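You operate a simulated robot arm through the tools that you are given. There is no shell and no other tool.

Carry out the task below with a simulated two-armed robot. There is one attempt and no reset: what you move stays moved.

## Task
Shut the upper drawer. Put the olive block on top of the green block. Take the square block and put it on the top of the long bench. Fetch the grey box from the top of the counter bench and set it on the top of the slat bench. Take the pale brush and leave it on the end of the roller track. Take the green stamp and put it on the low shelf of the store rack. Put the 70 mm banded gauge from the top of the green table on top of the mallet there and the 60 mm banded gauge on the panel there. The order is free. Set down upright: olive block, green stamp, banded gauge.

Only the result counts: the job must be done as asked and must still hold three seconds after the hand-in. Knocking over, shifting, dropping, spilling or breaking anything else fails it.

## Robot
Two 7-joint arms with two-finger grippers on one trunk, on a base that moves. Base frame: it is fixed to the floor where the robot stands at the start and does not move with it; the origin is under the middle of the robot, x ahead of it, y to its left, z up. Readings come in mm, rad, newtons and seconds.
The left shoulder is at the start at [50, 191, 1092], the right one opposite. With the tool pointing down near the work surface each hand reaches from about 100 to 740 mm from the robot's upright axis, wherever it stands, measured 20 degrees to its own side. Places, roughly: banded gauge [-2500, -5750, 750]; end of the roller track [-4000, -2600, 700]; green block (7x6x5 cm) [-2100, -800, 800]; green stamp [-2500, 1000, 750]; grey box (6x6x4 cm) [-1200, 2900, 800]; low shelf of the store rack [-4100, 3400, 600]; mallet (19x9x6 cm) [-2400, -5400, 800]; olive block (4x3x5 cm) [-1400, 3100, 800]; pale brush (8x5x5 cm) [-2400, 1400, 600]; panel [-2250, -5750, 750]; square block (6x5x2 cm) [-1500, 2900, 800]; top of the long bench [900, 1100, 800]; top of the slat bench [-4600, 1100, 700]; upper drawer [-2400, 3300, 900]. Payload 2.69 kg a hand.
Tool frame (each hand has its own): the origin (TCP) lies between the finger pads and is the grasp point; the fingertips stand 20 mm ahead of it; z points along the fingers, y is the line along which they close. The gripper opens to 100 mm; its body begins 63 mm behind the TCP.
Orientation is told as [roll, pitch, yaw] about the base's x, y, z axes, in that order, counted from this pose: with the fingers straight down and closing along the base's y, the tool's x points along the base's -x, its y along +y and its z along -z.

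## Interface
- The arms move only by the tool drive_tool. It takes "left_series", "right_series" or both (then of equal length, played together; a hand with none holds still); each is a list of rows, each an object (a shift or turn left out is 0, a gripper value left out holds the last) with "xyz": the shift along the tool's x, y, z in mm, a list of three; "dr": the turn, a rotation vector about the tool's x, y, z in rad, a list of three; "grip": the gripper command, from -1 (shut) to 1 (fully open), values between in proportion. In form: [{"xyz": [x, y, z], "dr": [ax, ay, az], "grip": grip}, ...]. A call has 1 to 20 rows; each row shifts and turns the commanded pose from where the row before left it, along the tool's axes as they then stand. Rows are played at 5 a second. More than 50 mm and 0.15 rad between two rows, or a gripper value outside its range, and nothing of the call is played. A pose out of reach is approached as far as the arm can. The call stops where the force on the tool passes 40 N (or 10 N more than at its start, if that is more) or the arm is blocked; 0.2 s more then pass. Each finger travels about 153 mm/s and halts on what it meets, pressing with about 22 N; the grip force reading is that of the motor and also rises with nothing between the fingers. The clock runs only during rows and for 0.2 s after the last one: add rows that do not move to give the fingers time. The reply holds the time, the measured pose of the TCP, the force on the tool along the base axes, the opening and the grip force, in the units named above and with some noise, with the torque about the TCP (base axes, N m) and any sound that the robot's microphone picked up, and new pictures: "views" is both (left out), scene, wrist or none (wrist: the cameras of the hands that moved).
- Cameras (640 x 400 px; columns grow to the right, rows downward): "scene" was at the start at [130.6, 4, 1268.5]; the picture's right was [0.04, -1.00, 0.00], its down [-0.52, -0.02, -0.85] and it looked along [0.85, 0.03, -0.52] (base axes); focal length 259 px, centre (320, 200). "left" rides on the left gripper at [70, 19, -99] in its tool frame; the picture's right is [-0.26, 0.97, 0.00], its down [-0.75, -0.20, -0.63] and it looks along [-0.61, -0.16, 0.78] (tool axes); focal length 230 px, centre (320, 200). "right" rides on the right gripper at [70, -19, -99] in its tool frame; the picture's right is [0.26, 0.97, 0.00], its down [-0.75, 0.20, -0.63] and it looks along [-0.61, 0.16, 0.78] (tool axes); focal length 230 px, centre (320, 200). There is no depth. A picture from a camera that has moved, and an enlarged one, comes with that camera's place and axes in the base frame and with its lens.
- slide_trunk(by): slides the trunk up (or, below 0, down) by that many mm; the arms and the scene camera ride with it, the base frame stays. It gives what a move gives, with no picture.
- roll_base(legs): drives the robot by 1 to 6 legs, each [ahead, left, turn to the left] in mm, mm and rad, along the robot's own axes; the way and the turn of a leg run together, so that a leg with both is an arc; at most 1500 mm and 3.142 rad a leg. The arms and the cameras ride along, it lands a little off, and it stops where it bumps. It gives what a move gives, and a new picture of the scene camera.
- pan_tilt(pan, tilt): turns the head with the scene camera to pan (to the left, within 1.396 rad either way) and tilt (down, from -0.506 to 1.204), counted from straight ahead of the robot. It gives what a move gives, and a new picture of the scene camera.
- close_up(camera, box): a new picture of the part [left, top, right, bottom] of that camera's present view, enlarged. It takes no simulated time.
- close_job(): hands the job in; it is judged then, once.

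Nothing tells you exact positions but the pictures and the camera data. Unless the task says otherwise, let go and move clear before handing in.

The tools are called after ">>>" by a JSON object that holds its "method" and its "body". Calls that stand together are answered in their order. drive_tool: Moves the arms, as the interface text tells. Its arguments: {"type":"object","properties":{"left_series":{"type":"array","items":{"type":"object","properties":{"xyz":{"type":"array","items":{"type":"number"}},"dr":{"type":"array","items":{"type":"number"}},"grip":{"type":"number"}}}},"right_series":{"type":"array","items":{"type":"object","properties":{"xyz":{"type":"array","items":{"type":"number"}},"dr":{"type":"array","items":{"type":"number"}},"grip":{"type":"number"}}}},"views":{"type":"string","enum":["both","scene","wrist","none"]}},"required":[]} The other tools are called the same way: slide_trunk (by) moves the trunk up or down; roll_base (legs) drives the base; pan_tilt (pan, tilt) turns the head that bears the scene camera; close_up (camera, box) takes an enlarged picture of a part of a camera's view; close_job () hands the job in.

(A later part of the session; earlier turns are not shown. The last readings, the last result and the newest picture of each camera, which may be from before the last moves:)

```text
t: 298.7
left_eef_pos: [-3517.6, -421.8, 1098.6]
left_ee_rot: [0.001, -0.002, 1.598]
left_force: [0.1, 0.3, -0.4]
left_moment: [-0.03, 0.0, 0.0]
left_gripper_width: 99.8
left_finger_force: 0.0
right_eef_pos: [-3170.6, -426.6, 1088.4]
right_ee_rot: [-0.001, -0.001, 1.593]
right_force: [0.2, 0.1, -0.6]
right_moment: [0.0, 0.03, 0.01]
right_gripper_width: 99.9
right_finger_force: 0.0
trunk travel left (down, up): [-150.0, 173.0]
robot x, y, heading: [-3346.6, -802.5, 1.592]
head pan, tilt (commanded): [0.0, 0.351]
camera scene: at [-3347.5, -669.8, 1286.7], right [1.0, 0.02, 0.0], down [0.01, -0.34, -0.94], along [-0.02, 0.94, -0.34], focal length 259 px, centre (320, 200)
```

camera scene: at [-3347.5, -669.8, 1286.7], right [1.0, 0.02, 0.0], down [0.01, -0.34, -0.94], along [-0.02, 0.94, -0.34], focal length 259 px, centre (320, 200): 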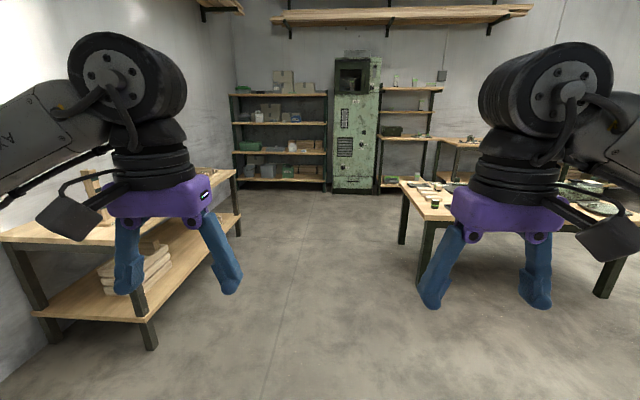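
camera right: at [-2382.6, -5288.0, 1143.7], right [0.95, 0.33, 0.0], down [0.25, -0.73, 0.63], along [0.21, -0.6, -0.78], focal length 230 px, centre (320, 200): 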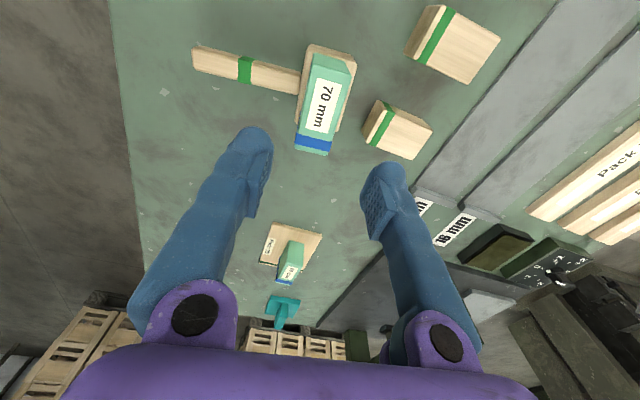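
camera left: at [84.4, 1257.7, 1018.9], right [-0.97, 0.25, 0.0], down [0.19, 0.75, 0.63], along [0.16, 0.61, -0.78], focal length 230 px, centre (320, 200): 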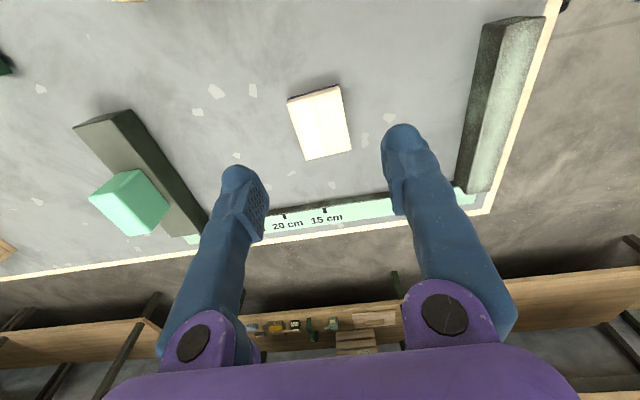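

>>> {"method": "pan_tilt", "body": {"pan": -0.6, "tilt": 0.45}}

>>> {"method": "close_up", "body": {"camera": "scene", "box": [160, 100, 480, 300]}}

```text
t: 299.7
left_eef_pos: [-3519.1, -423.0, 1097.7]
left_ee_rot: [0.0, -0.003, 1.597]
left_force: [0.5, 0.0, -0.3]
left_moment: [0.01, 0.02, 0.02]
left_gripper_width: 99.8
left_finger_force: 0.1
right_eef_pos: [-3170.0, -427.6, 1088.1]
right_ee_rot: [-0.003, -0.001, 1.591]
right_force: [-0.2, -0.4, 0.0]
right_moment: [0.0, 0.01, -0.01]
right_gripper_width: 100.1
right_finger_force: 0.2
trunk travel left (down, up): [-150.0, 173.0]
robot x, y, heading: [-3345.3, -806.4, 1.591]
head pan, tilt (commanded): [-0.6, 0.45]
camera scene: at [-3295.2, -685.9, 1277.5], right [0.84, -0.54, 0.0], down [-0.24, -0.37, -0.9], along [0.49, 0.76, -0.44], focal length 259 px, centre (320, 200)
```

scene: 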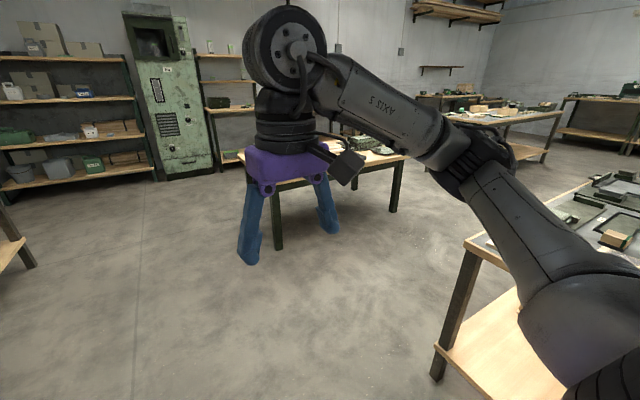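

```text
2.00 times, centred on (320, 200) of scene
camera zoom: at [-3295.2, -685.9, 1277.5], right [0.84, -0.54, 0.0], down [-0.24, -0.37, -0.9], along [0.49, 0.76, -0.44], focal length 518 px, centre (320, 200)
```

zoom: 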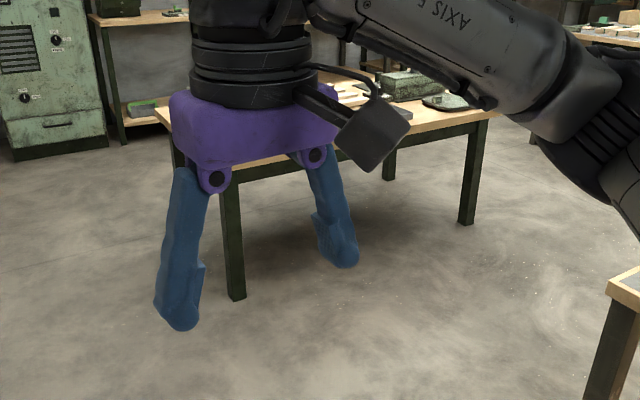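

The low table's west end is at x ≈ -2700, and both the stamp and the brush are reachable from there. I'll drive to the west end and face it.

>>> {"method": "roll_base", "body": {"legs": [[0, 0, -0.02], [1480, 0, 0], [510, 0, 0], [0, 0, -1.571]]}}

>>> {"method": "pan_tilt", "body": {"pan": 0.0, "tilt": 0.6}}

```text
t: 313.8
left_eef_pos: [-2913.8, 1321.4, 1098.2]
left_ee_rot: [0.0, -0.001, -0.036]
left_force: [0.3, 0.2, 1.0]
left_moment: [0.02, 0.02, -0.02]
left_gripper_width: 99.9
left_finger_force: 0.2
right_eef_pos: [-2940.9, 976.5, 1089.6]
right_ee_rot: [-0.001, -0.001, -0.043]
right_force: [-0.2, -1.3, 0.2]
right_moment: [-0.04, -0.02, -0.02]
right_gripper_width: 100.1
right_finger_force: 0.0
trunk travel left (down, up): [-150.0, 173.0]
robot x, y, heading: [-3299.3, 1172.6, -0.04]
head pan, tilt (commanded): [-0.6, 0.45]
camera scene: at [-3191.1, 1118.4, 1277.5], right [-0.6, -0.8, 0.0], down [-0.35, 0.26, -0.9], along [0.72, -0.54, -0.44], focal length 259 px, centre (320, 200)
```

scene: 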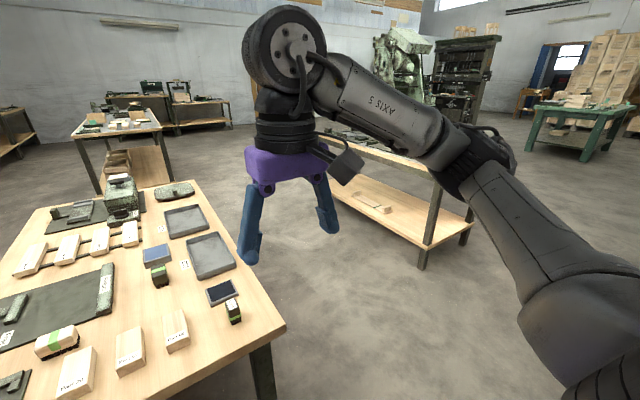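

```text
t: 314.8
left_eef_pos: [-2915.2, 1322.1, 1097.8]
left_ee_rot: [0.0, 0.0, -0.036]
left_force: [-0.6, -0.3, -0.2]
left_moment: [-0.03, -0.03, -0.01]
left_gripper_width: 99.8
left_finger_force: 0.0
right_eef_pos: [-2940.8, 976.3, 1088.6]
right_ee_rot: [0.0, -0.002, -0.042]
right_force: [-0.7, 0.0, 0.2]
right_moment: [-0.01, 0.01, -0.03]
right_gripper_width: 99.9
right_finger_force: 0.1
trunk travel left (down, up): [-150.0, 173.0]
robot x, y, heading: [-3301.6, 1175.2, -0.031]
head pan, tilt (commanded): [0.0, 0.6]
camera scene: at [-3176.6, 1169.9, 1263.9], right [-0.04, -1.0, 0.0], down [-0.56, 0.02, -0.83], along [0.82, -0.03, -0.56], focal length 259 px, centre (320, 200)
```

scene: 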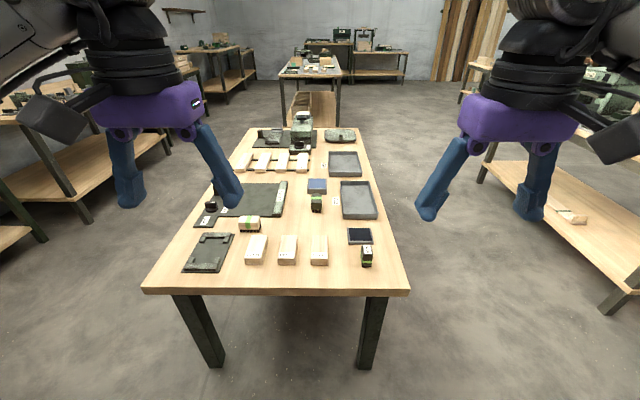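

I see small stamps and a pale brush. I'll zoom in to identify them.

>>> {"method": "close_up", "body": {"camera": "scene", "box": [290, 170, 410, 280]}}

>>> {"method": "close_up", "body": {"camera": "scene", "box": [180, 180, 300, 280]}}

```text
3.64 times, centred on (350, 225) of scene
camera zoom: at [-3176.6, 1169.9, 1263.9], right [-0.04, -1.0, 0.0], down [-0.56, 0.02, -0.83], along [0.82, -0.03, -0.56], focal length 943 px, centre (211, 109)
```

zoom: 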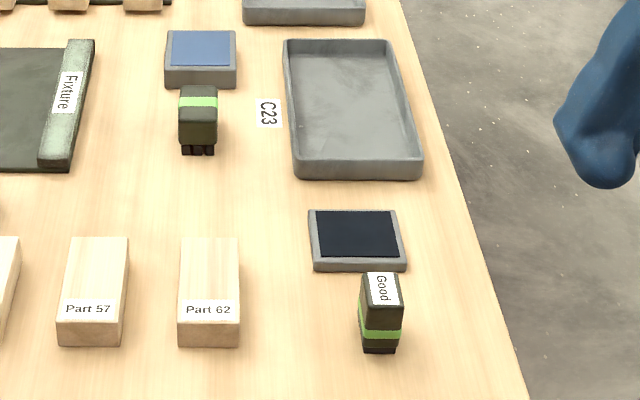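

```text
4.00 times, centred on (240, 230) of scene
camera zoom: at [-3176.6, 1169.9, 1263.9], right [-0.04, -1.0, 0.0], down [-0.56, 0.02, -0.83], along [0.82, -0.03, -0.56], focal length 1037 px, centre (640, 80)
```

zoom: 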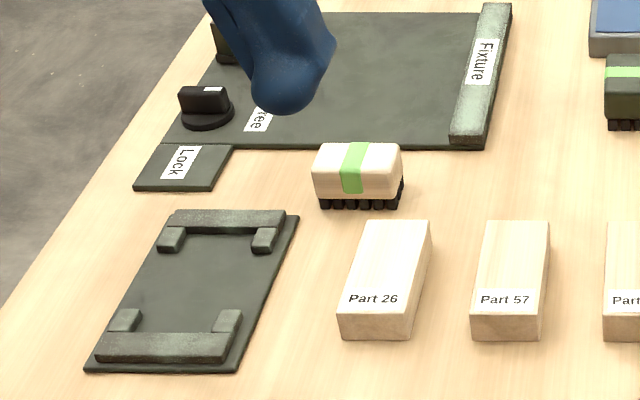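

The "Good" stamp with the green band stands near (-2563, 985), and the pale brush with the green stripe lies near (-2368, 1426). I'll move closer to measure and lower the trunk.

>>> {"method": "roll_base", "body": {"legs": [[255, 0, 0.036]]}}

>>> {"method": "slide_trunk", "body": {"by": -140}}

>>> {"method": "pan_tilt", "body": {"pan": 0.0, "tilt": 0.75}}

>>> {"method": "close_up", "body": {"camera": "scene", "box": [320, 160, 480, 280]}}

>>> {"method": "close_up", "body": {"camera": "scene", "box": [140, 140, 300, 260]}}

```text
t: 316.6
left_eef_pos: [-2661.6, 1331.8, 1098.3]
left_ee_rot: [0.001, -0.001, 0.001]
left_force: [-0.1, 0.5, 0.4]
left_moment: [-0.05, 0.01, 0.01]
left_gripper_width: 100.3
left_finger_force: 0.1
right_eef_pos: [-2674.3, 985.2, 1087.9]
right_ee_rot: [0.0, 0.001, -0.004]
right_force: [0.6, -0.3, 0.4]
right_moment: [-0.01, 0.03, 0.02]
right_gripper_width: 100.3
right_finger_force: 0.0
trunk travel left (down, up): [-150.0, 173.0]
robot x, y, heading: [-3048.6, 1170.0, -0.001]
head pan, tilt (commanded): [0.0, 0.6]
camera scene: at [-2918.3, 1169.8, 1263.8], right [0.0, -1.0, 0.0], down [-0.57, 0.0, -0.82], along [0.82, 0.0, -0.57], focal length 259 px, centre (320, 200)
```

scene: 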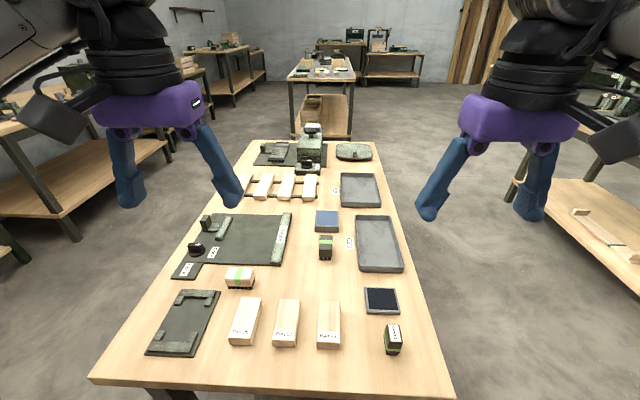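

```text
t: 318.3
left_eef_pos: [-2662.4, 1331.7, 958.9]
left_ee_rot: [0.0, -0.004, 0.0]
left_force: [0.3, 1.4, -0.2]
left_moment: [-0.02, 0.0, 0.0]
left_gripper_width: 100.1
left_finger_force: 0.0
right_eef_pos: [-2674.7, 984.8, 948.8]
right_ee_rot: [-0.001, -0.002, -0.002]
right_force: [0.4, 0.7, 0.6]
right_moment: [0.02, 0.02, -0.03]
right_gripper_width: 100.0
right_finger_force: 0.0
trunk travel left (down, up): [-10.0, 313.0]
robot x, y, heading: [-3048.1, 1168.4, -0.0]
head pan, tilt (commanded): [0.0, 0.6]
```

```text
t: 319.0
left_eef_pos: [-2661.7, 1331.5, 958.0]
left_ee_rot: [-0.001, -0.004, 0.002]
left_force: [0.5, 0.5, 0.3]
left_moment: [-0.02, -0.01, -0.01]
left_gripper_width: 99.8
left_finger_force: 0.1
right_eef_pos: [-2676.2, 984.7, 949.2]
right_ee_rot: [-0.001, -0.001, -0.003]
right_force: [0.3, 0.3, 0.7]
right_moment: [-0.02, 0.01, -0.01]
right_gripper_width: 99.8
right_finger_force: 0.0
trunk travel left (down, up): [-10.0, 313.0]
robot x, y, heading: [-3046.6, 1168.6, 0.001]
head pan, tilt (commanded): [0.0, 0.75]
camera scene: at [-2924.4, 1169.7, 1111.1], right [0.0, -1.0, 0.0], down [-0.68, 0.0, -0.73], along [0.73, 0.0, -0.68], focal length 259 px, centre (320, 200)
```

scene: 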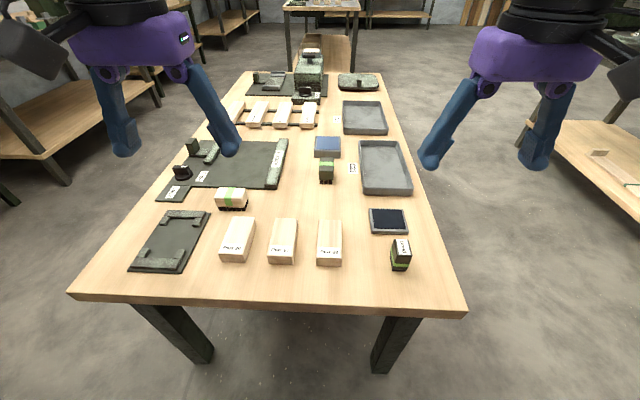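

```text
3.33 times, centred on (400, 220) of scene
camera zoom: at [-2924.4, 1169.7, 1111.1], right [0.0, -1.0, 0.0], down [-0.68, 0.0, -0.73], along [0.73, 0.0, -0.68], focal length 864 px, centre (53, 133)
```

zoom: 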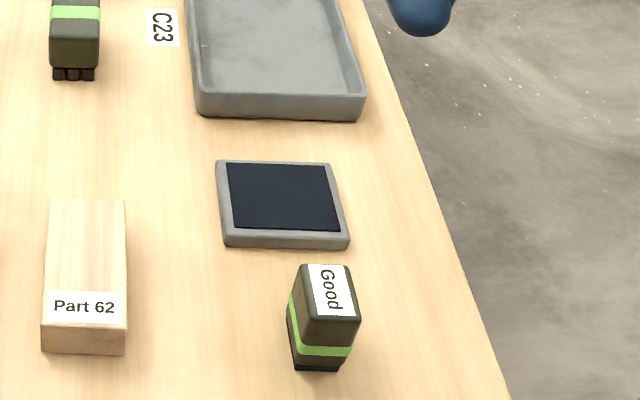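

```text
3.33 times, centred on (220, 200) of scene
camera zoom: at [-2924.4, 1169.7, 1111.1], right [0.0, -1.0, 0.0], down [-0.68, 0.0, -0.73], along [0.73, 0.0, -0.68], focal length 864 px, centre (653, 200)
```

zoom: 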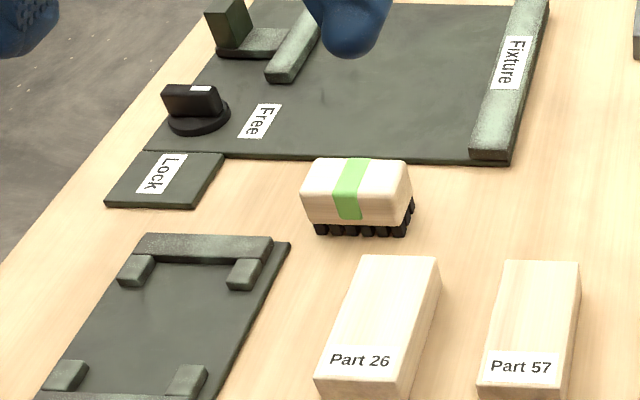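

Triangulation puts the low table at z ≈ 620, the stamp's centre at about (-2604, 1001) with height ≈ 65, and the brush's centre at about (-2420, 1401). The stamp must go onto a shelf with another shelf above, so I'll grasp it with a 50° forward-tilted hand while the stamp stays upright.

>>> {"method": "drive_tool", "body": {"right_series": [{"dr": [0, -0.1455, 0], "grip": 0.4}, {"dr": [0, -0.1455, 0]}, {"dr": [0, -0.1455, 0]}, {"dr": [0, -0.1455, 0]}, {"dr": [0, -0.1455, 0]}, {"dr": [0, -0.1455, 0]}, {"xyz": [36.3, 3.2, 25.2]}, {"xyz": [36.3, 3.2, 25.2]}, {"xyz": [36.3, 3.2, 25.2]}, {"xyz": [36.3, 3.2, 25.2]}, {"xyz": [36.3, 3.2, 25.2]}, {}]}}

```text
t: 321.6
left_eef_pos: [-2663.2, 1331.6, 958.2]
left_ee_rot: [0.0, -0.004, 0.002]
left_force: [0.6, 0.3, 1.5]
left_moment: [0.02, 0.02, 0.0]
left_gripper_width: 100.1
left_finger_force: 0.0
right_eef_pos: [-2639.0, 1030.7, 752.5]
right_ee_rot: [-0.001, -0.876, -0.005]
right_force: [-0.3, -0.7, 0.0]
right_moment: [0.0, 0.01, 0.03]
right_gripper_width: 70.0
right_finger_force: 0.1
right hand out of reach, approached as far as the arm can: row 6, 7, 8, 9, 10
trunk travel left (down, up): [-10.0, 313.0]
robot x, y, heading: [-3051.2, 1170.4, -0.001]
head pan, tilt (commanded): [0.0, 0.75]
camera scene: at [-2924.4, 1169.7, 1111.0], right [0.0, -1.0, 0.0], down [-0.68, 0.0, -0.73], along [0.73, 0.0, -0.68], focal length 259 px, centre (320, 200)
camera right: at [-2759.6, 1011.8, 762.6], right [-0.16, 0.97, -0.2], down [0.0, 0.2, 0.98], along [0.99, 0.16, -0.03], focal length 230 px, centre (320, 200)
```

scene: 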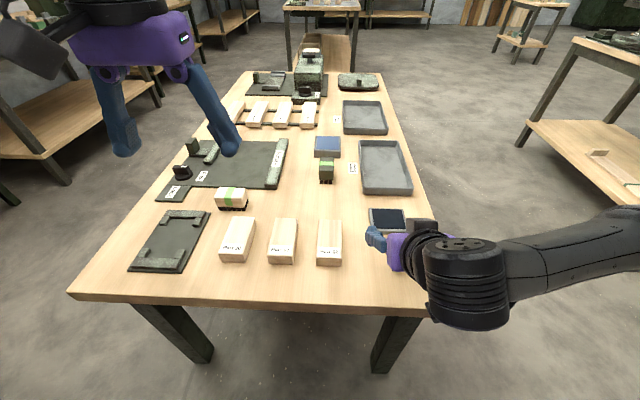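
right: 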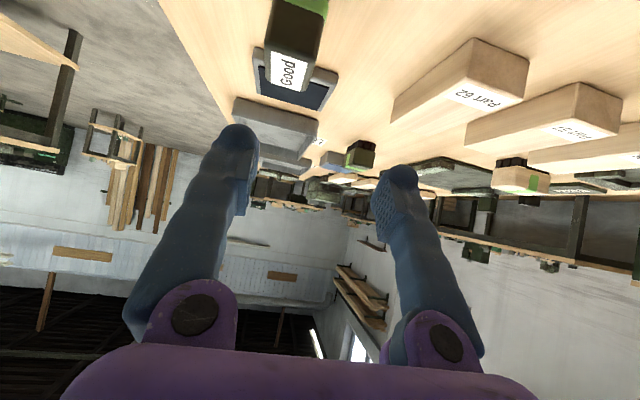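

That pose is too close to the body with the tilt. I'll back the base off by 150 mm so the arm is less folded.

>>> {"method": "roll_base", "body": {"legs": [[-160, 0, 0]]}}

>>> {"method": "close_up", "body": {"camera": "scene", "box": [320, 140, 480, 260]}}

```text
t: 323.0
left_eef_pos: [-2825.5, 1332.7, 957.5]
left_ee_rot: [0.0, -0.003, 0.0]
left_force: [-0.1, -0.2, -1.5]
left_moment: [0.03, 0.0, 0.03]
left_gripper_width: 100.1
left_finger_force: 0.1
right_eef_pos: [-2801.7, 1031.5, 752.8]
right_ee_rot: [0.0, -0.875, -0.004]
right_force: [0.4, -0.5, -0.6]
right_moment: [-0.02, -0.01, -0.02]
right_gripper_width: 69.8
right_finger_force: 0.1
trunk travel left (down, up): [-10.0, 313.0]
robot x, y, heading: [-3211.0, 1171.5, -0.002]
head pan, tilt (commanded): [0.0, 0.75]
camera scene: at [-3087.7, 1169.9, 1111.1], right [0.0, -1.0, 0.0], down [-0.68, 0.0, -0.73], along [0.73, 0.0, -0.68], focal length 259 px, centre (320, 200)
```

scene: 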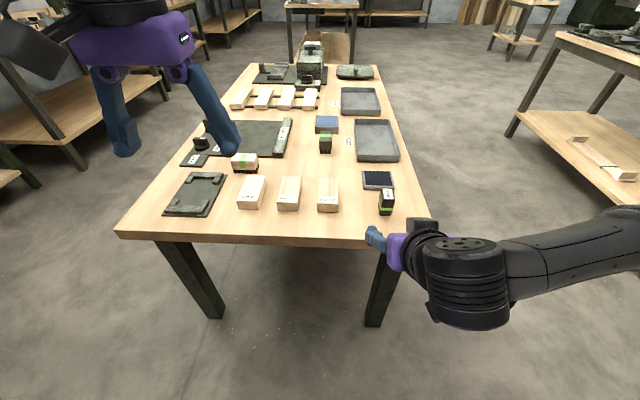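

```text
3.33 times, centred on (400, 200) of scene
camera zoom: at [-3087.7, 1169.9, 1111.1], right [0.0, -1.0, 0.0], down [-0.68, 0.0, -0.73], along [0.73, 0.0, -0.68], focal length 864 px, centre (53, 200)
```

zoom: 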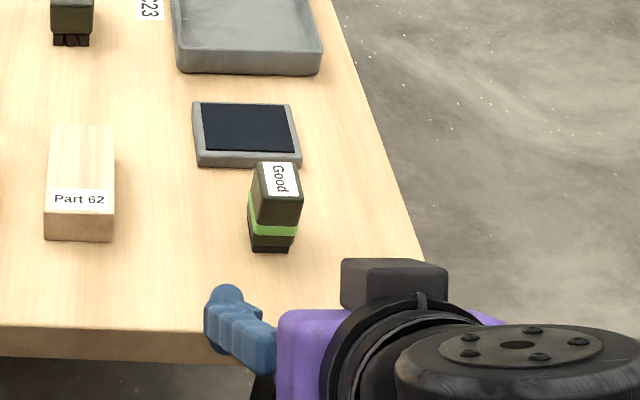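

The stamp's position holds at (-2602, 1001) with its bottom at z ≈ 624. I'll move to the pre-grasp pose along the tilted axis.

>>> {"method": "drive_tool", "body": {"right_series": [{"xyz": [-17.8, -10, 32]}, {"xyz": [-17.8, -10, 32]}, {"xyz": [-17.7, -10, 32]}, {}]}}

>>> {"method": "close_up", "body": {"camera": "scene", "box": [320, 140, 480, 260]}}

```text
t: 324.0
left_eef_pos: [-2826.0, 1332.5, 959.3]
left_ee_rot: [-0.001, -0.003, 0.002]
left_force: [-0.4, -1.0, -0.4]
left_moment: [0.01, 0.01, -0.02]
left_gripper_width: 99.9
left_finger_force: 0.0
right_eef_pos: [-2695.2, 1001.9, 733.7]
right_ee_rot: [-0.001, -0.877, -0.002]
right_force: [-0.7, -0.3, -0.1]
right_moment: [0.02, -0.05, 0.03]
right_gripper_width: 70.0
right_finger_force: 0.1
trunk travel left (down, up): [-10.0, 313.0]
robot x, y, heading: [-3212.9, 1169.6, -0.002]
head pan, tilt (commanded): [0.0, 0.75]
camera scene: at [-3087.5, 1169.9, 1111.0], right [0.0, -1.0, 0.0], down [-0.68, 0.0, -0.73], along [0.73, 0.0, -0.68], focal length 259 px, centre (320, 200)
camera right: at [-2816.2, 981.1, 743.3], right [-0.16, 0.97, -0.2], down [0.0, 0.2, 0.98], along [0.99, 0.16, -0.03], focal length 230 px, centre (320, 200)
```

scene: 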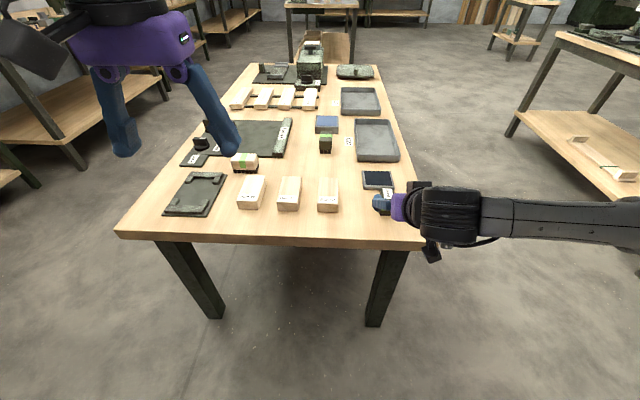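
right: 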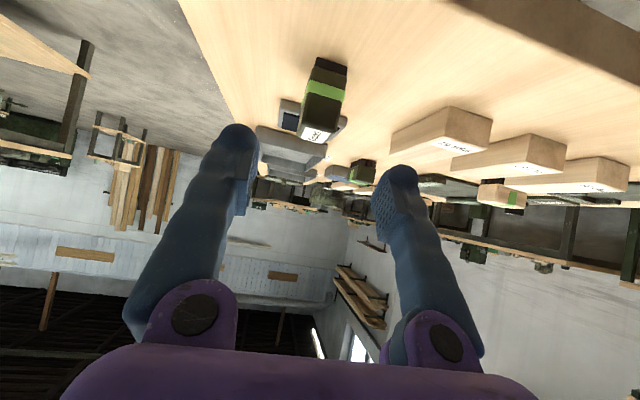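

```text
3.33 times, centred on (400, 200) of scene
camera zoom: at [-3087.5, 1169.9, 1111.0], right [0.0, -1.0, 0.0], down [-0.68, 0.0, -0.73], along [0.73, 0.0, -0.68], focal length 864 px, centre (53, 200)
```

zoom: 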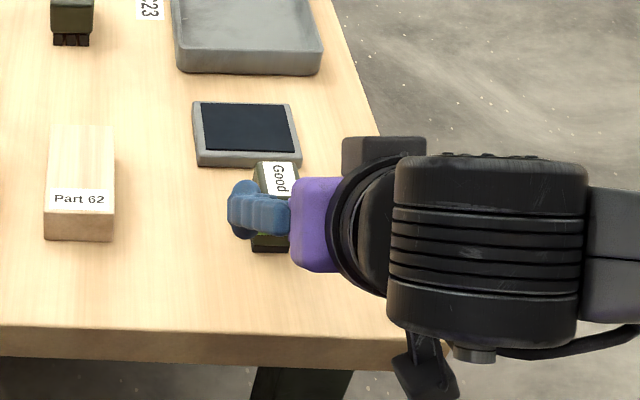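

>>> {"method": "drive_tool", "body": {"right_series": [{"dr": [0, 0.0875, 0]}, {"dr": [0, 0.0895, 0]}, {"xyz": [-20.6, -0.5, 0]}, {"xyz": [0, 0, 40]}, {"xyz": [0, 0, 30]}, {}]}}

>>> {"method": "close_up", "body": {"camera": "scene", "box": [330, 150, 450, 240]}}

```text
t: 325.4
left_eef_pos: [-2826.3, 1332.9, 957.4]
left_ee_rot: [0.001, -0.005, 0.0]
left_force: [-0.2, 0.2, -0.1]
left_moment: [0.04, 0.0, 0.01]
left_gripper_width: 99.9
left_finger_force: 0.0
right_eef_pos: [-2633.9, 999.8, 693.3]
right_ee_rot: [0.001, -0.697, -0.005]
right_force: [-0.4, 0.0, -0.6]
right_moment: [-0.01, -0.02, 0.01]
right_gripper_width: 69.8
right_finger_force: 0.0
trunk travel left (down, up): [-10.0, 313.0]
robot x, y, heading: [-3210.4, 1171.3, -0.004]
head pan, tilt (commanded): [0.0, 0.75]
camera scene: at [-3087.5, 1169.9, 1111.0], right [0.0, -1.0, 0.0], down [-0.68, 0.0, -0.73], along [0.73, 0.0, -0.68], focal length 259 px, centre (320, 200)
camera right: at [-2752.0, 981.5, 723.8], right [-0.19, 0.97, -0.17], down [0.17, 0.2, 0.96], along [0.97, 0.16, -0.2], focal length 230 px, centre (320, 200)
```

scene: 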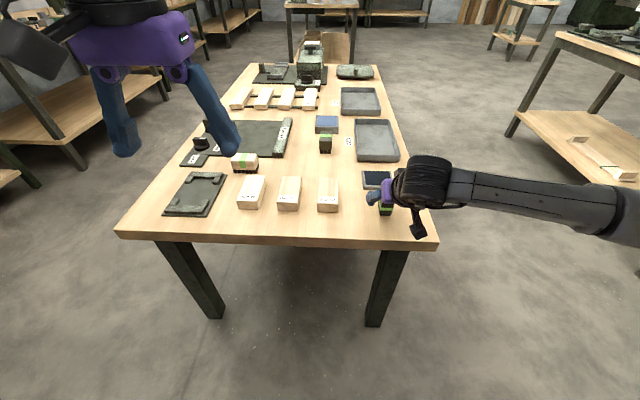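
right: 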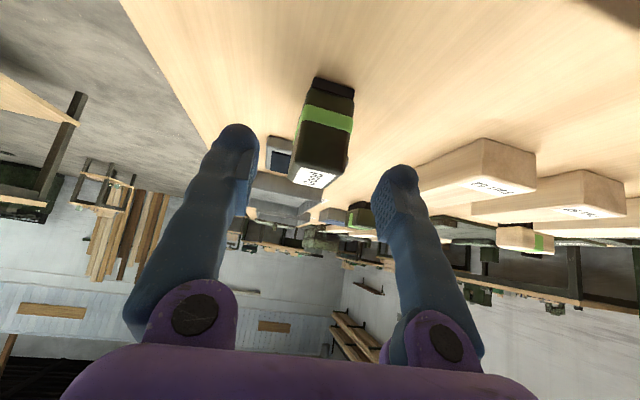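

```text
4.44 times, centred on (390, 195) of scene
camera zoom: at [-3087.5, 1169.9, 1111.0], right [0.0, -1.0, 0.0], down [-0.68, 0.0, -0.73], along [0.73, 0.0, -0.68], focal length 1152 px, centre (9, 222)
```

zoom: 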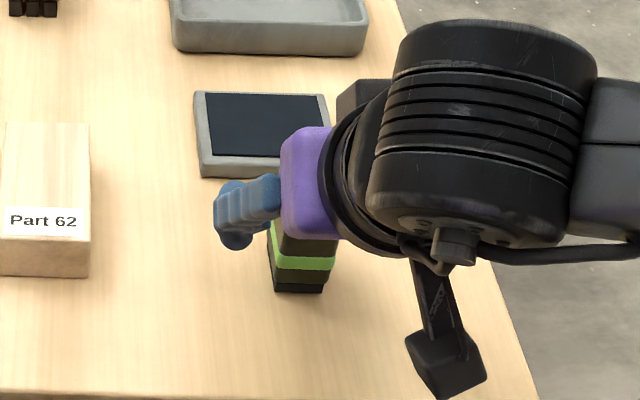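

Alignment looks right. I'll advance along the tool axis around the stamp.

>>> {"method": "drive_tool", "body": {"right_series": [{"xyz": [0, 1, 25]}, {"xyz": [0, 0, 15]}, {"xyz": [0, 0, 9]}, {}]}}

>>> {"method": "close_up", "body": {"camera": "scene", "box": [330, 150, 450, 240]}}

```text
t: 326.4
left_eef_pos: [-2826.4, 1333.5, 958.1]
left_ee_rot: [-0.001, -0.004, 0.0]
left_force: [-0.7, 1.0, 0.3]
left_moment: [0.01, 0.0, -0.02]
left_gripper_width: 100.0
left_finger_force: 0.0
right_eef_pos: [-2600.1, 1001.1, 655.5]
right_ee_rot: [-0.001, -0.698, -0.003]
right_force: [0.3, 0.6, -0.2]
right_moment: [0.03, 0.0, 0.01]
right_gripper_width: 69.9
right_finger_force: 0.0
trunk travel left (down, up): [-10.0, 313.0]
robot x, y, heading: [-3211.0, 1170.1, 0.006]
head pan, tilt (commanded): [0.0, 0.75]
camera scene: at [-3087.5, 1169.9, 1111.0], right [0.0, -1.0, 0.0], down [-0.68, 0.0, -0.73], along [0.73, 0.0, -0.68], focal length 259 px, centre (320, 200)
camera right: at [-2718.4, 981.5, 685.6], right [-0.19, 0.97, -0.17], down [0.17, 0.2, 0.96], along [0.97, 0.16, -0.2], focal length 230 px, centre (320, 200)
```

scene: 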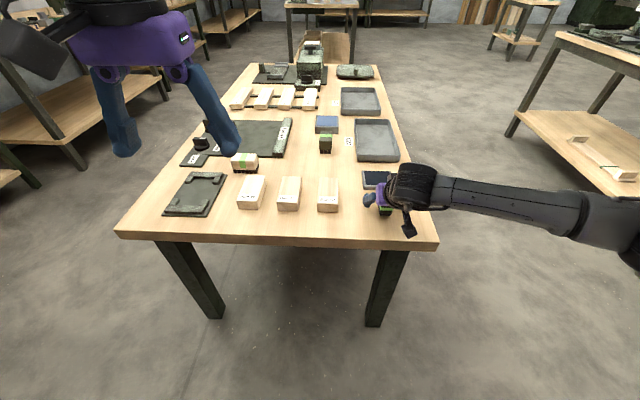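
right: 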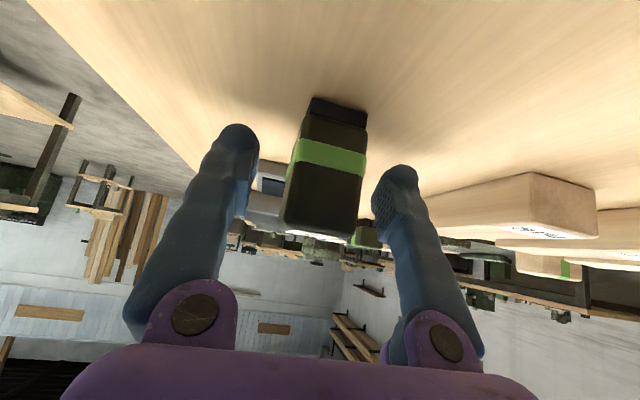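

```text
4.44 times, centred on (390, 195) of scene
camera zoom: at [-3087.5, 1169.9, 1111.0], right [0.0, -1.0, 0.0], down [-0.68, 0.0, -0.73], along [0.73, 0.0, -0.68], focal length 1152 px, centre (9, 222)
```

zoom: 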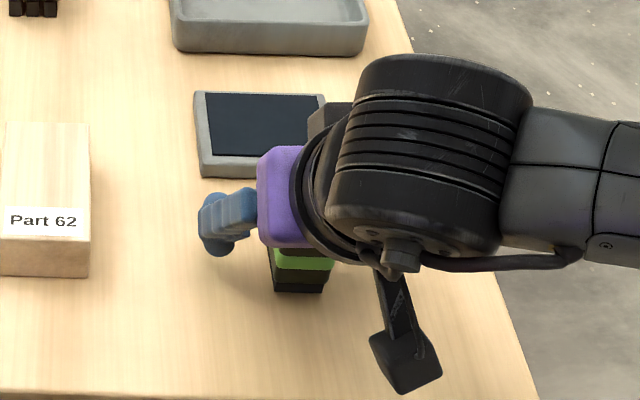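

>>> {"method": "drive_tool", "body": {"right_series": [{"grip": -1}, {"grip": -1}, {"grip": -1}, {}]}}

```text
t: 327.4
left_eef_pos: [-2825.9, 1332.2, 958.1]
left_ee_rot: [0.001, -0.002, 0.002]
left_force: [0.0, -0.8, -0.2]
left_moment: [-0.03, 0.0, 0.0]
left_gripper_width: 100.0
left_finger_force: 0.0
right_eef_pos: [-2601.1, 1001.1, 655.3]
right_ee_rot: [0.0, -0.698, -0.003]
right_force: [-0.4, 0.3, 0.4]
right_moment: [-0.02, -0.01, -0.01]
right_gripper_width: 30.8
right_finger_force: 22.0
trunk travel left (down, up): [-10.0, 313.0]
robot x, y, heading: [-3211.0, 1168.3, -0.001]
head pan, tilt (commanded): [0.0, 0.75]
camera scene: at [-3087.4, 1169.9, 1111.0], right [0.0, -1.0, 0.0], down [-0.68, 0.0, -0.73], along [0.73, 0.0, -0.68], focal length 259 px, centre (320, 200)
camera right: at [-2718.5, 981.6, 685.8], right [-0.19, 0.97, -0.17], down [0.17, 0.2, 0.96], along [0.97, 0.16, -0.2], focal length 230 px, centre (320, 200)
```

scene: 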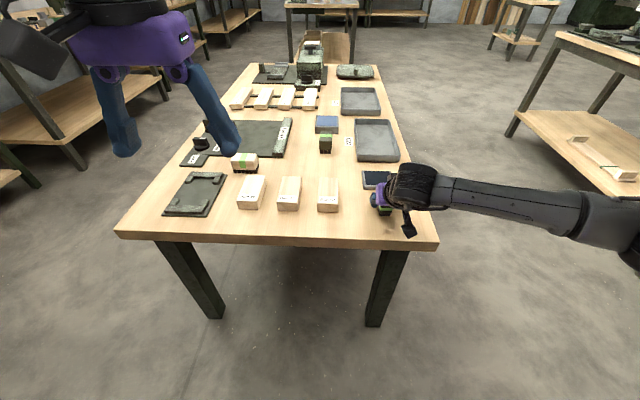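
right: 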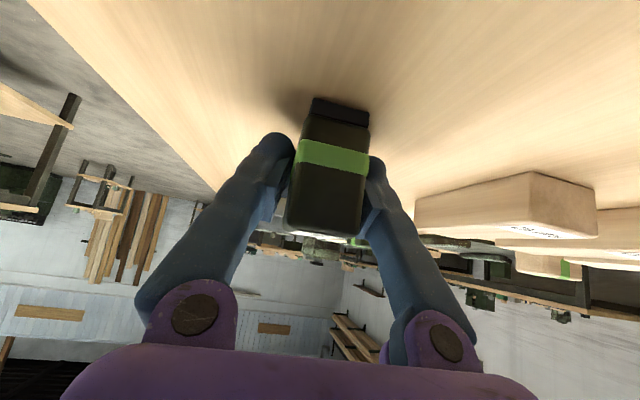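

Held at 30.8 mm. I'll lift straight up.

>>> {"method": "drive_tool", "body": {"right_series": [{"xyz": [-12.9, 0, -15.3]}, {"xyz": [-28.9, 0, -34.5]}, {"xyz": [-28.9, 0, -34.5]}, {"xyz": [-28.9, 0, -34.5]}, {"xyz": [-28.9, 0, -34.5]}, {}]}}

```text
t: 328.8
left_eef_pos: [-2824.9, 1332.7, 957.9]
left_ee_rot: [-0.001, -0.002, 0.001]
left_force: [0.5, 0.3, 0.0]
left_moment: [-0.01, 0.01, 0.03]
left_gripper_width: 99.7
left_finger_force: 0.0
right_eef_pos: [-2600.5, 1001.9, 854.4]
right_ee_rot: [0.0, -0.699, -0.004]
right_force: [0.0, 0.6, -1.5]
right_moment: [-0.01, 0.0, 0.0]
right_gripper_width: 31.0
right_finger_force: 22.7
trunk travel left (down, up): [-10.0, 313.0]
robot x, y, heading: [-3211.7, 1166.9, 0.002]
head pan, tilt (commanded): [0.0, 0.75]
camera scene: at [-3087.4, 1169.9, 1111.0], right [0.0, -1.0, 0.0], down [-0.68, 0.0, -0.73], along [0.73, 0.0, -0.68], focal length 259 px, centre (320, 200)
camera right: at [-2718.2, 982.4, 886.5], right [-0.19, 0.97, -0.17], down [0.17, 0.2, 0.96], along [0.97, 0.16, -0.2], focal length 230 px, centre (320, 200)
```

scene: 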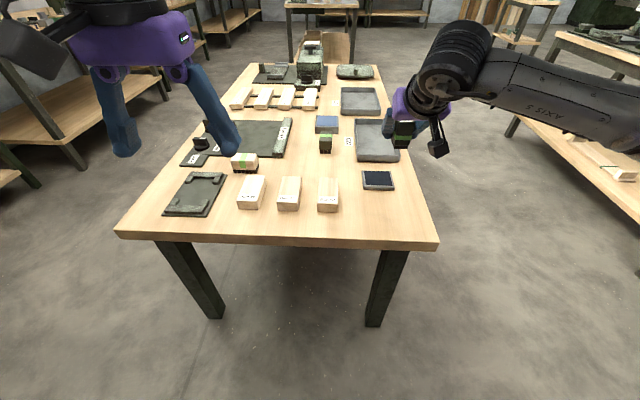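
right: 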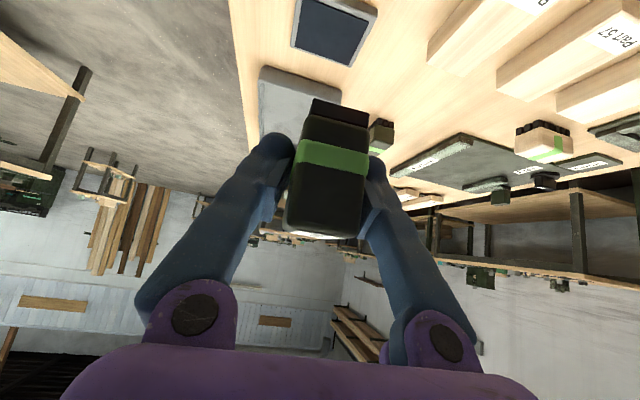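

The stamp is secure. I'll move the base forward to pick up the brush with the left hand.

>>> {"method": "roll_base", "body": {"legs": [[165, 0, 0]]}}

>>> {"method": "close_up", "body": {"camera": "scene", "box": [140, 140, 300, 260]}}

>>> {"method": "close_up", "body": {"camera": "left", "box": [0, 0, 640, 400]}}

```text
t: 330.2
left_eef_pos: [-2660.6, 1330.0, 958.2]
left_ee_rot: [0.0, -0.001, -0.001]
left_force: [0.2, 0.0, 0.2]
left_moment: [0.0, 0.01, 0.0]
left_gripper_width: 99.9
left_finger_force: 0.0
right_eef_pos: [-2435.1, 1000.4, 855.5]
right_ee_rot: [0.001, -0.697, -0.005]
right_force: [0.6, -0.4, -1.0]
right_moment: [0.0, -0.03, 0.0]
right_gripper_width: 30.8
right_finger_force: 21.6
trunk travel left (down, up): [-10.0, 313.0]
robot x, y, heading: [-3043.7, 1174.2, -0.001]
head pan, tilt (commanded): [0.0, 0.75]
camera scene: at [-2921.9, 1169.5, 1111.0], right [0.0, -1.0, 0.0], down [-0.68, 0.0, -0.73], along [0.73, 0.0, -0.68], focal length 259 px, centre (320, 200)
```

scene: 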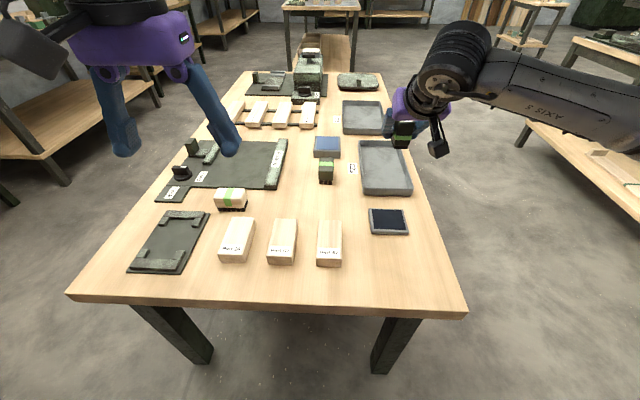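

```text
3.33 times, centred on (220, 200) of scene
camera zoom: at [-2921.9, 1169.5, 1111.0], right [0.0, -1.0, 0.0], down [-0.68, 0.0, -0.73], along [0.73, 0.0, -0.68], focal length 864 px, centre (653, 200)
```

zoom: 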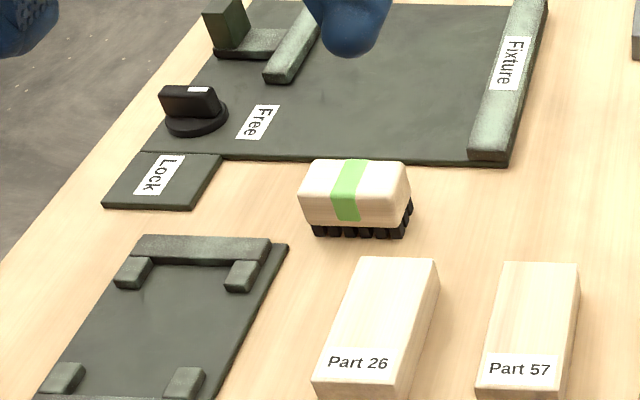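

```text
1.00 times, centred on (320, 200) of left (not enlarged: the box is as wide or as high as the picture)
camera zoom: at [-2730.3, 1350.5, 1057.5], right [0.26, 0.97, 0.0], down [0.75, -0.2, 0.63], along [0.61, -0.16, -0.78], focal length 230 px, centre (320, 200)
```

zoom: 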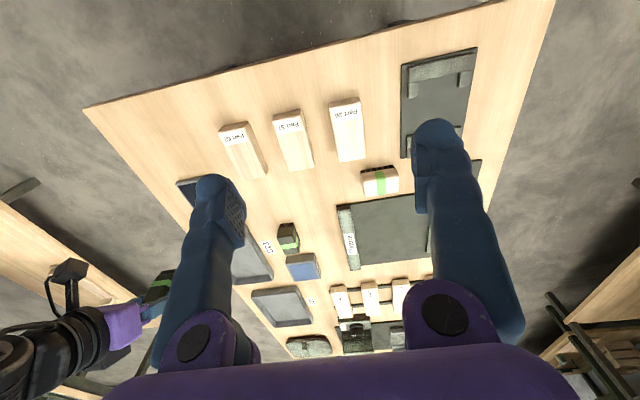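

The brush is centred at about (-2423, 1402). I'll bring the left hand above it with the closing axis along x.

>>> {"method": "drive_tool", "body": {"left_series": [{"xyz": [-39.6, 13.3, 0], "grip": 0.34}, {"xyz": [-39.6, 13.3, 0]}, {"xyz": [-39.6, 13.3, 0]}, {"xyz": [-39.6, 13.3, 0]}, {"xyz": [-39.6, 13.3, 0]}, {"xyz": [-39.6, 13.3, 0]}, {"dr": [0, 0, -0.1428], "xyz": [0, 0, 15]}, {"dr": [0, 0, -0.1428], "xyz": [0, 0, 15]}, {"dr": [0, 0, -0.1428], "xyz": [0, 0, 15]}, {"dr": [0, 0, -0.1428], "xyz": [0, 0, 15]}, {"dr": [0, 0, -0.1428], "xyz": [0, 0, 15]}, {"dr": [0, 0, -0.1428], "xyz": [0, 0, 15]}, {"dr": [0, 0, -0.1428], "xyz": [0, 0, 15]}, {"dr": [0, 0, -0.1428], "xyz": [0, 0, 15]}, {"dr": [0, 0, -0.1428], "xyz": [0, 0, 15]}, {"dr": [0, 0, -0.1428], "xyz": [0, 0, 15]}, {"dr": [0, 0, -0.1428], "xyz": [0, 0, 15]}, {}]}}

>>> {"method": "close_up", "body": {"camera": "left", "box": [220, 40, 420, 180]}}

```text
t: 334.1
left_eef_pos: [-2421.8, 1411.3, 792.6]
left_ee_rot: [-0.003, 0.0, 1.573]
left_force: [0.6, 0.2, 0.2]
left_moment: [0.0, -0.03, 0.02]
left_gripper_width: 67.1
left_finger_force: 0.0
right_eef_pos: [-2436.2, 999.6, 856.0]
right_ee_rot: [-0.002, -0.698, -0.004]
right_force: [0.1, -0.3, -1.3]
right_moment: [-0.01, 0.02, 0.03]
right_gripper_width: 31.2
right_finger_force: 22.0
trunk travel left (down, up): [-10.0, 313.0]
robot x, y, heading: [-3046.8, 1169.4, -0.0]
head pan, tilt (commanded): [0.0, 0.75]
camera scene: at [-2922.2, 1169.5, 1111.0], right [0.0, -1.0, 0.0], down [-0.68, 0.0, -0.73], along [0.73, 0.0, -0.68], focal length 259 px, centre (320, 200)
camera left: at [-2441.2, 1342.2, 891.2], right [-0.97, 0.26, 0.0], down [0.2, 0.75, 0.63], along [0.16, 0.61, -0.78], focal length 230 px, centre (320, 200)
```

scene: 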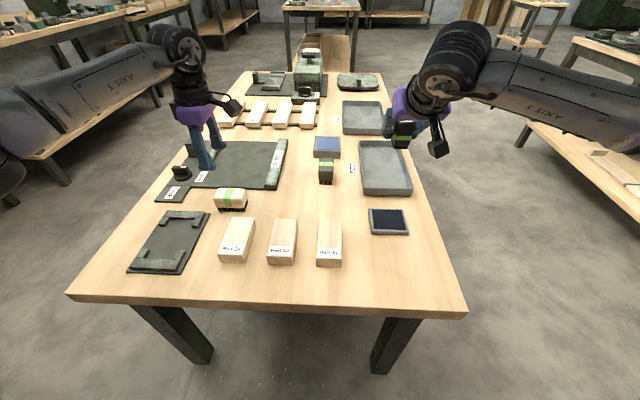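
left: 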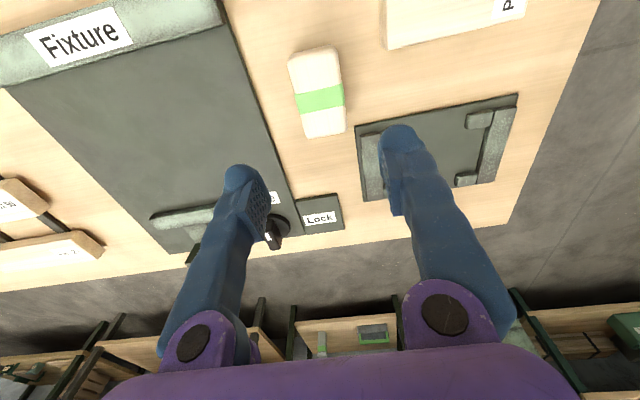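

```text
2.86 times, centred on (320, 110) of left
camera zoom: at [-2441.2, 1342.2, 891.2], right [-0.97, 0.26, 0.0], down [0.2, 0.75, 0.63], along [0.16, 0.61, -0.78], focal length 657 px, centre (320, 457)
```

zoom: 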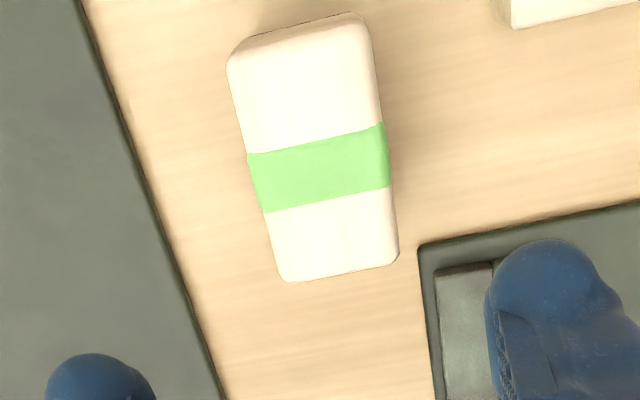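

>>> {"method": "drive_tool", "body": {"left_series": [{"xyz": [7, 4, 0], "dr": [0, 0, 0.05]}, {"xyz": [0, 0, 40]}, {"xyz": [0, 0, 40]}, {"xyz": [0, 0, 30]}, {}]}}

```text
t: 335.2
left_eef_pos: [-2426.1, 1401.8, 682.3]
left_ee_rot: [-0.004, 0.0, 1.521]
left_force: [0.0, -0.1, 0.2]
left_moment: [-0.02, 0.02, 0.0]
left_gripper_width: 67.1
left_finger_force: 0.1
right_eef_pos: [-2435.6, 1000.9, 856.1]
right_ee_rot: [-0.001, -0.698, -0.007]
right_force: [0.8, 0.0, -0.1]
right_moment: [-0.02, 0.01, 0.02]
right_gripper_width: 31.0
right_finger_force: 22.3
trunk travel left (down, up): [-10.0, 313.0]
robot x, y, heading: [-3045.2, 1165.1, -0.0]
head pan, tilt (commanded): [0.0, 0.75]
camera scene: at [-2922.2, 1169.5, 1111.0], right [0.0, -1.0, 0.0], down [-0.68, 0.0, -0.73], along [0.73, 0.0, -0.68], focal length 259 px, centre (320, 200)
camera left: at [-2448.7, 1334.7, 781.9], right [-0.95, 0.31, 0.0], down [0.24, 0.74, 0.63], along [0.2, 0.6, -0.78], focal length 230 px, centre (320, 200)
```

scene: 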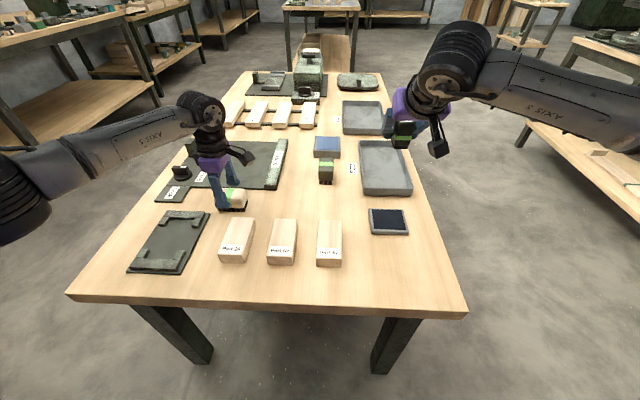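
left: 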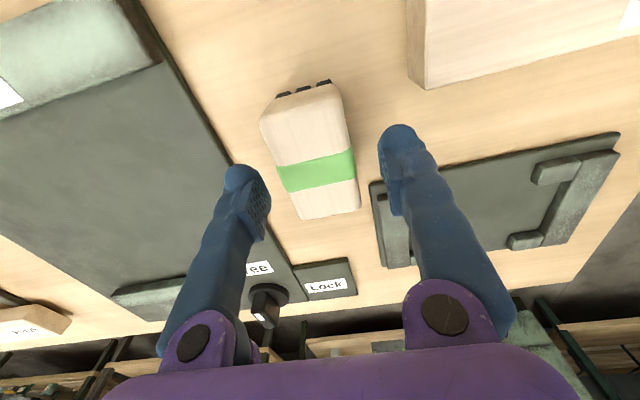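

>>> {"method": "drive_tool", "body": {"left_series": [{"xyz": [4, 0, 14]}, {"xyz": [0, 0, 12]}, {}, {"grip": -1}, {"grip": -1}, {"grip": -1}, {"xyz": [0, 0, -10]}, {"xyz": [0, 0, -20]}, {}]}}

```text
t: 337.2
left_eef_pos: [-2426.9, 1400.1, 688.9]
left_ee_rot: [-0.002, 0.001, 1.52]
left_force: [0.0, -0.5, -1.0]
left_moment: [0.02, 0.02, 0.04]
left_gripper_width: 43.1
left_finger_force: 21.6
right_eef_pos: [-2435.1, 999.7, 855.8]
right_ee_rot: [0.0, -0.698, -0.007]
right_force: [0.5, 0.4, -1.8]
right_moment: [-0.01, 0.03, 0.01]
right_gripper_width: 30.9
right_finger_force: 22.0
trunk travel left (down, up): [-10.0, 313.0]
robot x, y, heading: [-3045.4, 1169.5, -0.002]
head pan, tilt (commanded): [0.0, 0.75]
camera scene: at [-2922.1, 1169.5, 1111.0], right [0.0, -1.0, 0.0], down [-0.68, 0.0, -0.73], along [0.73, 0.0, -0.68], focal length 259 px, centre (320, 200)
camera left: at [-2448.7, 1331.9, 788.2], right [-0.95, 0.31, 0.0], down [0.24, 0.74, 0.63], along [0.19, 0.6, -0.78], focal length 230 px, centre (320, 200)
```

scene: 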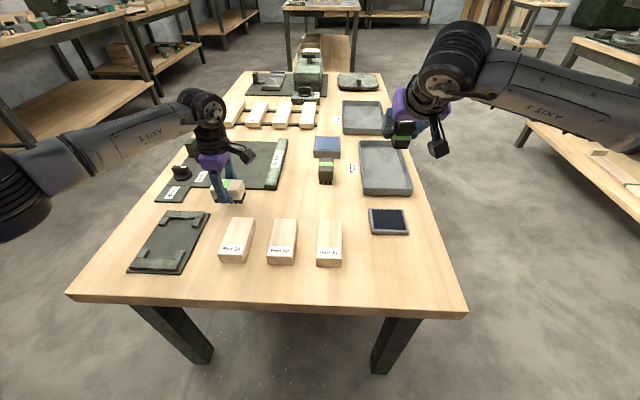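
left: 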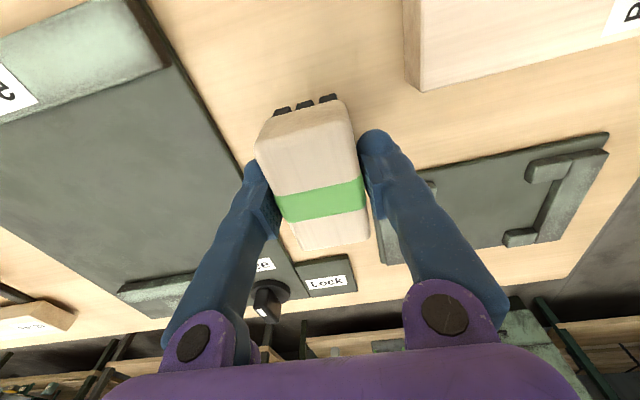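

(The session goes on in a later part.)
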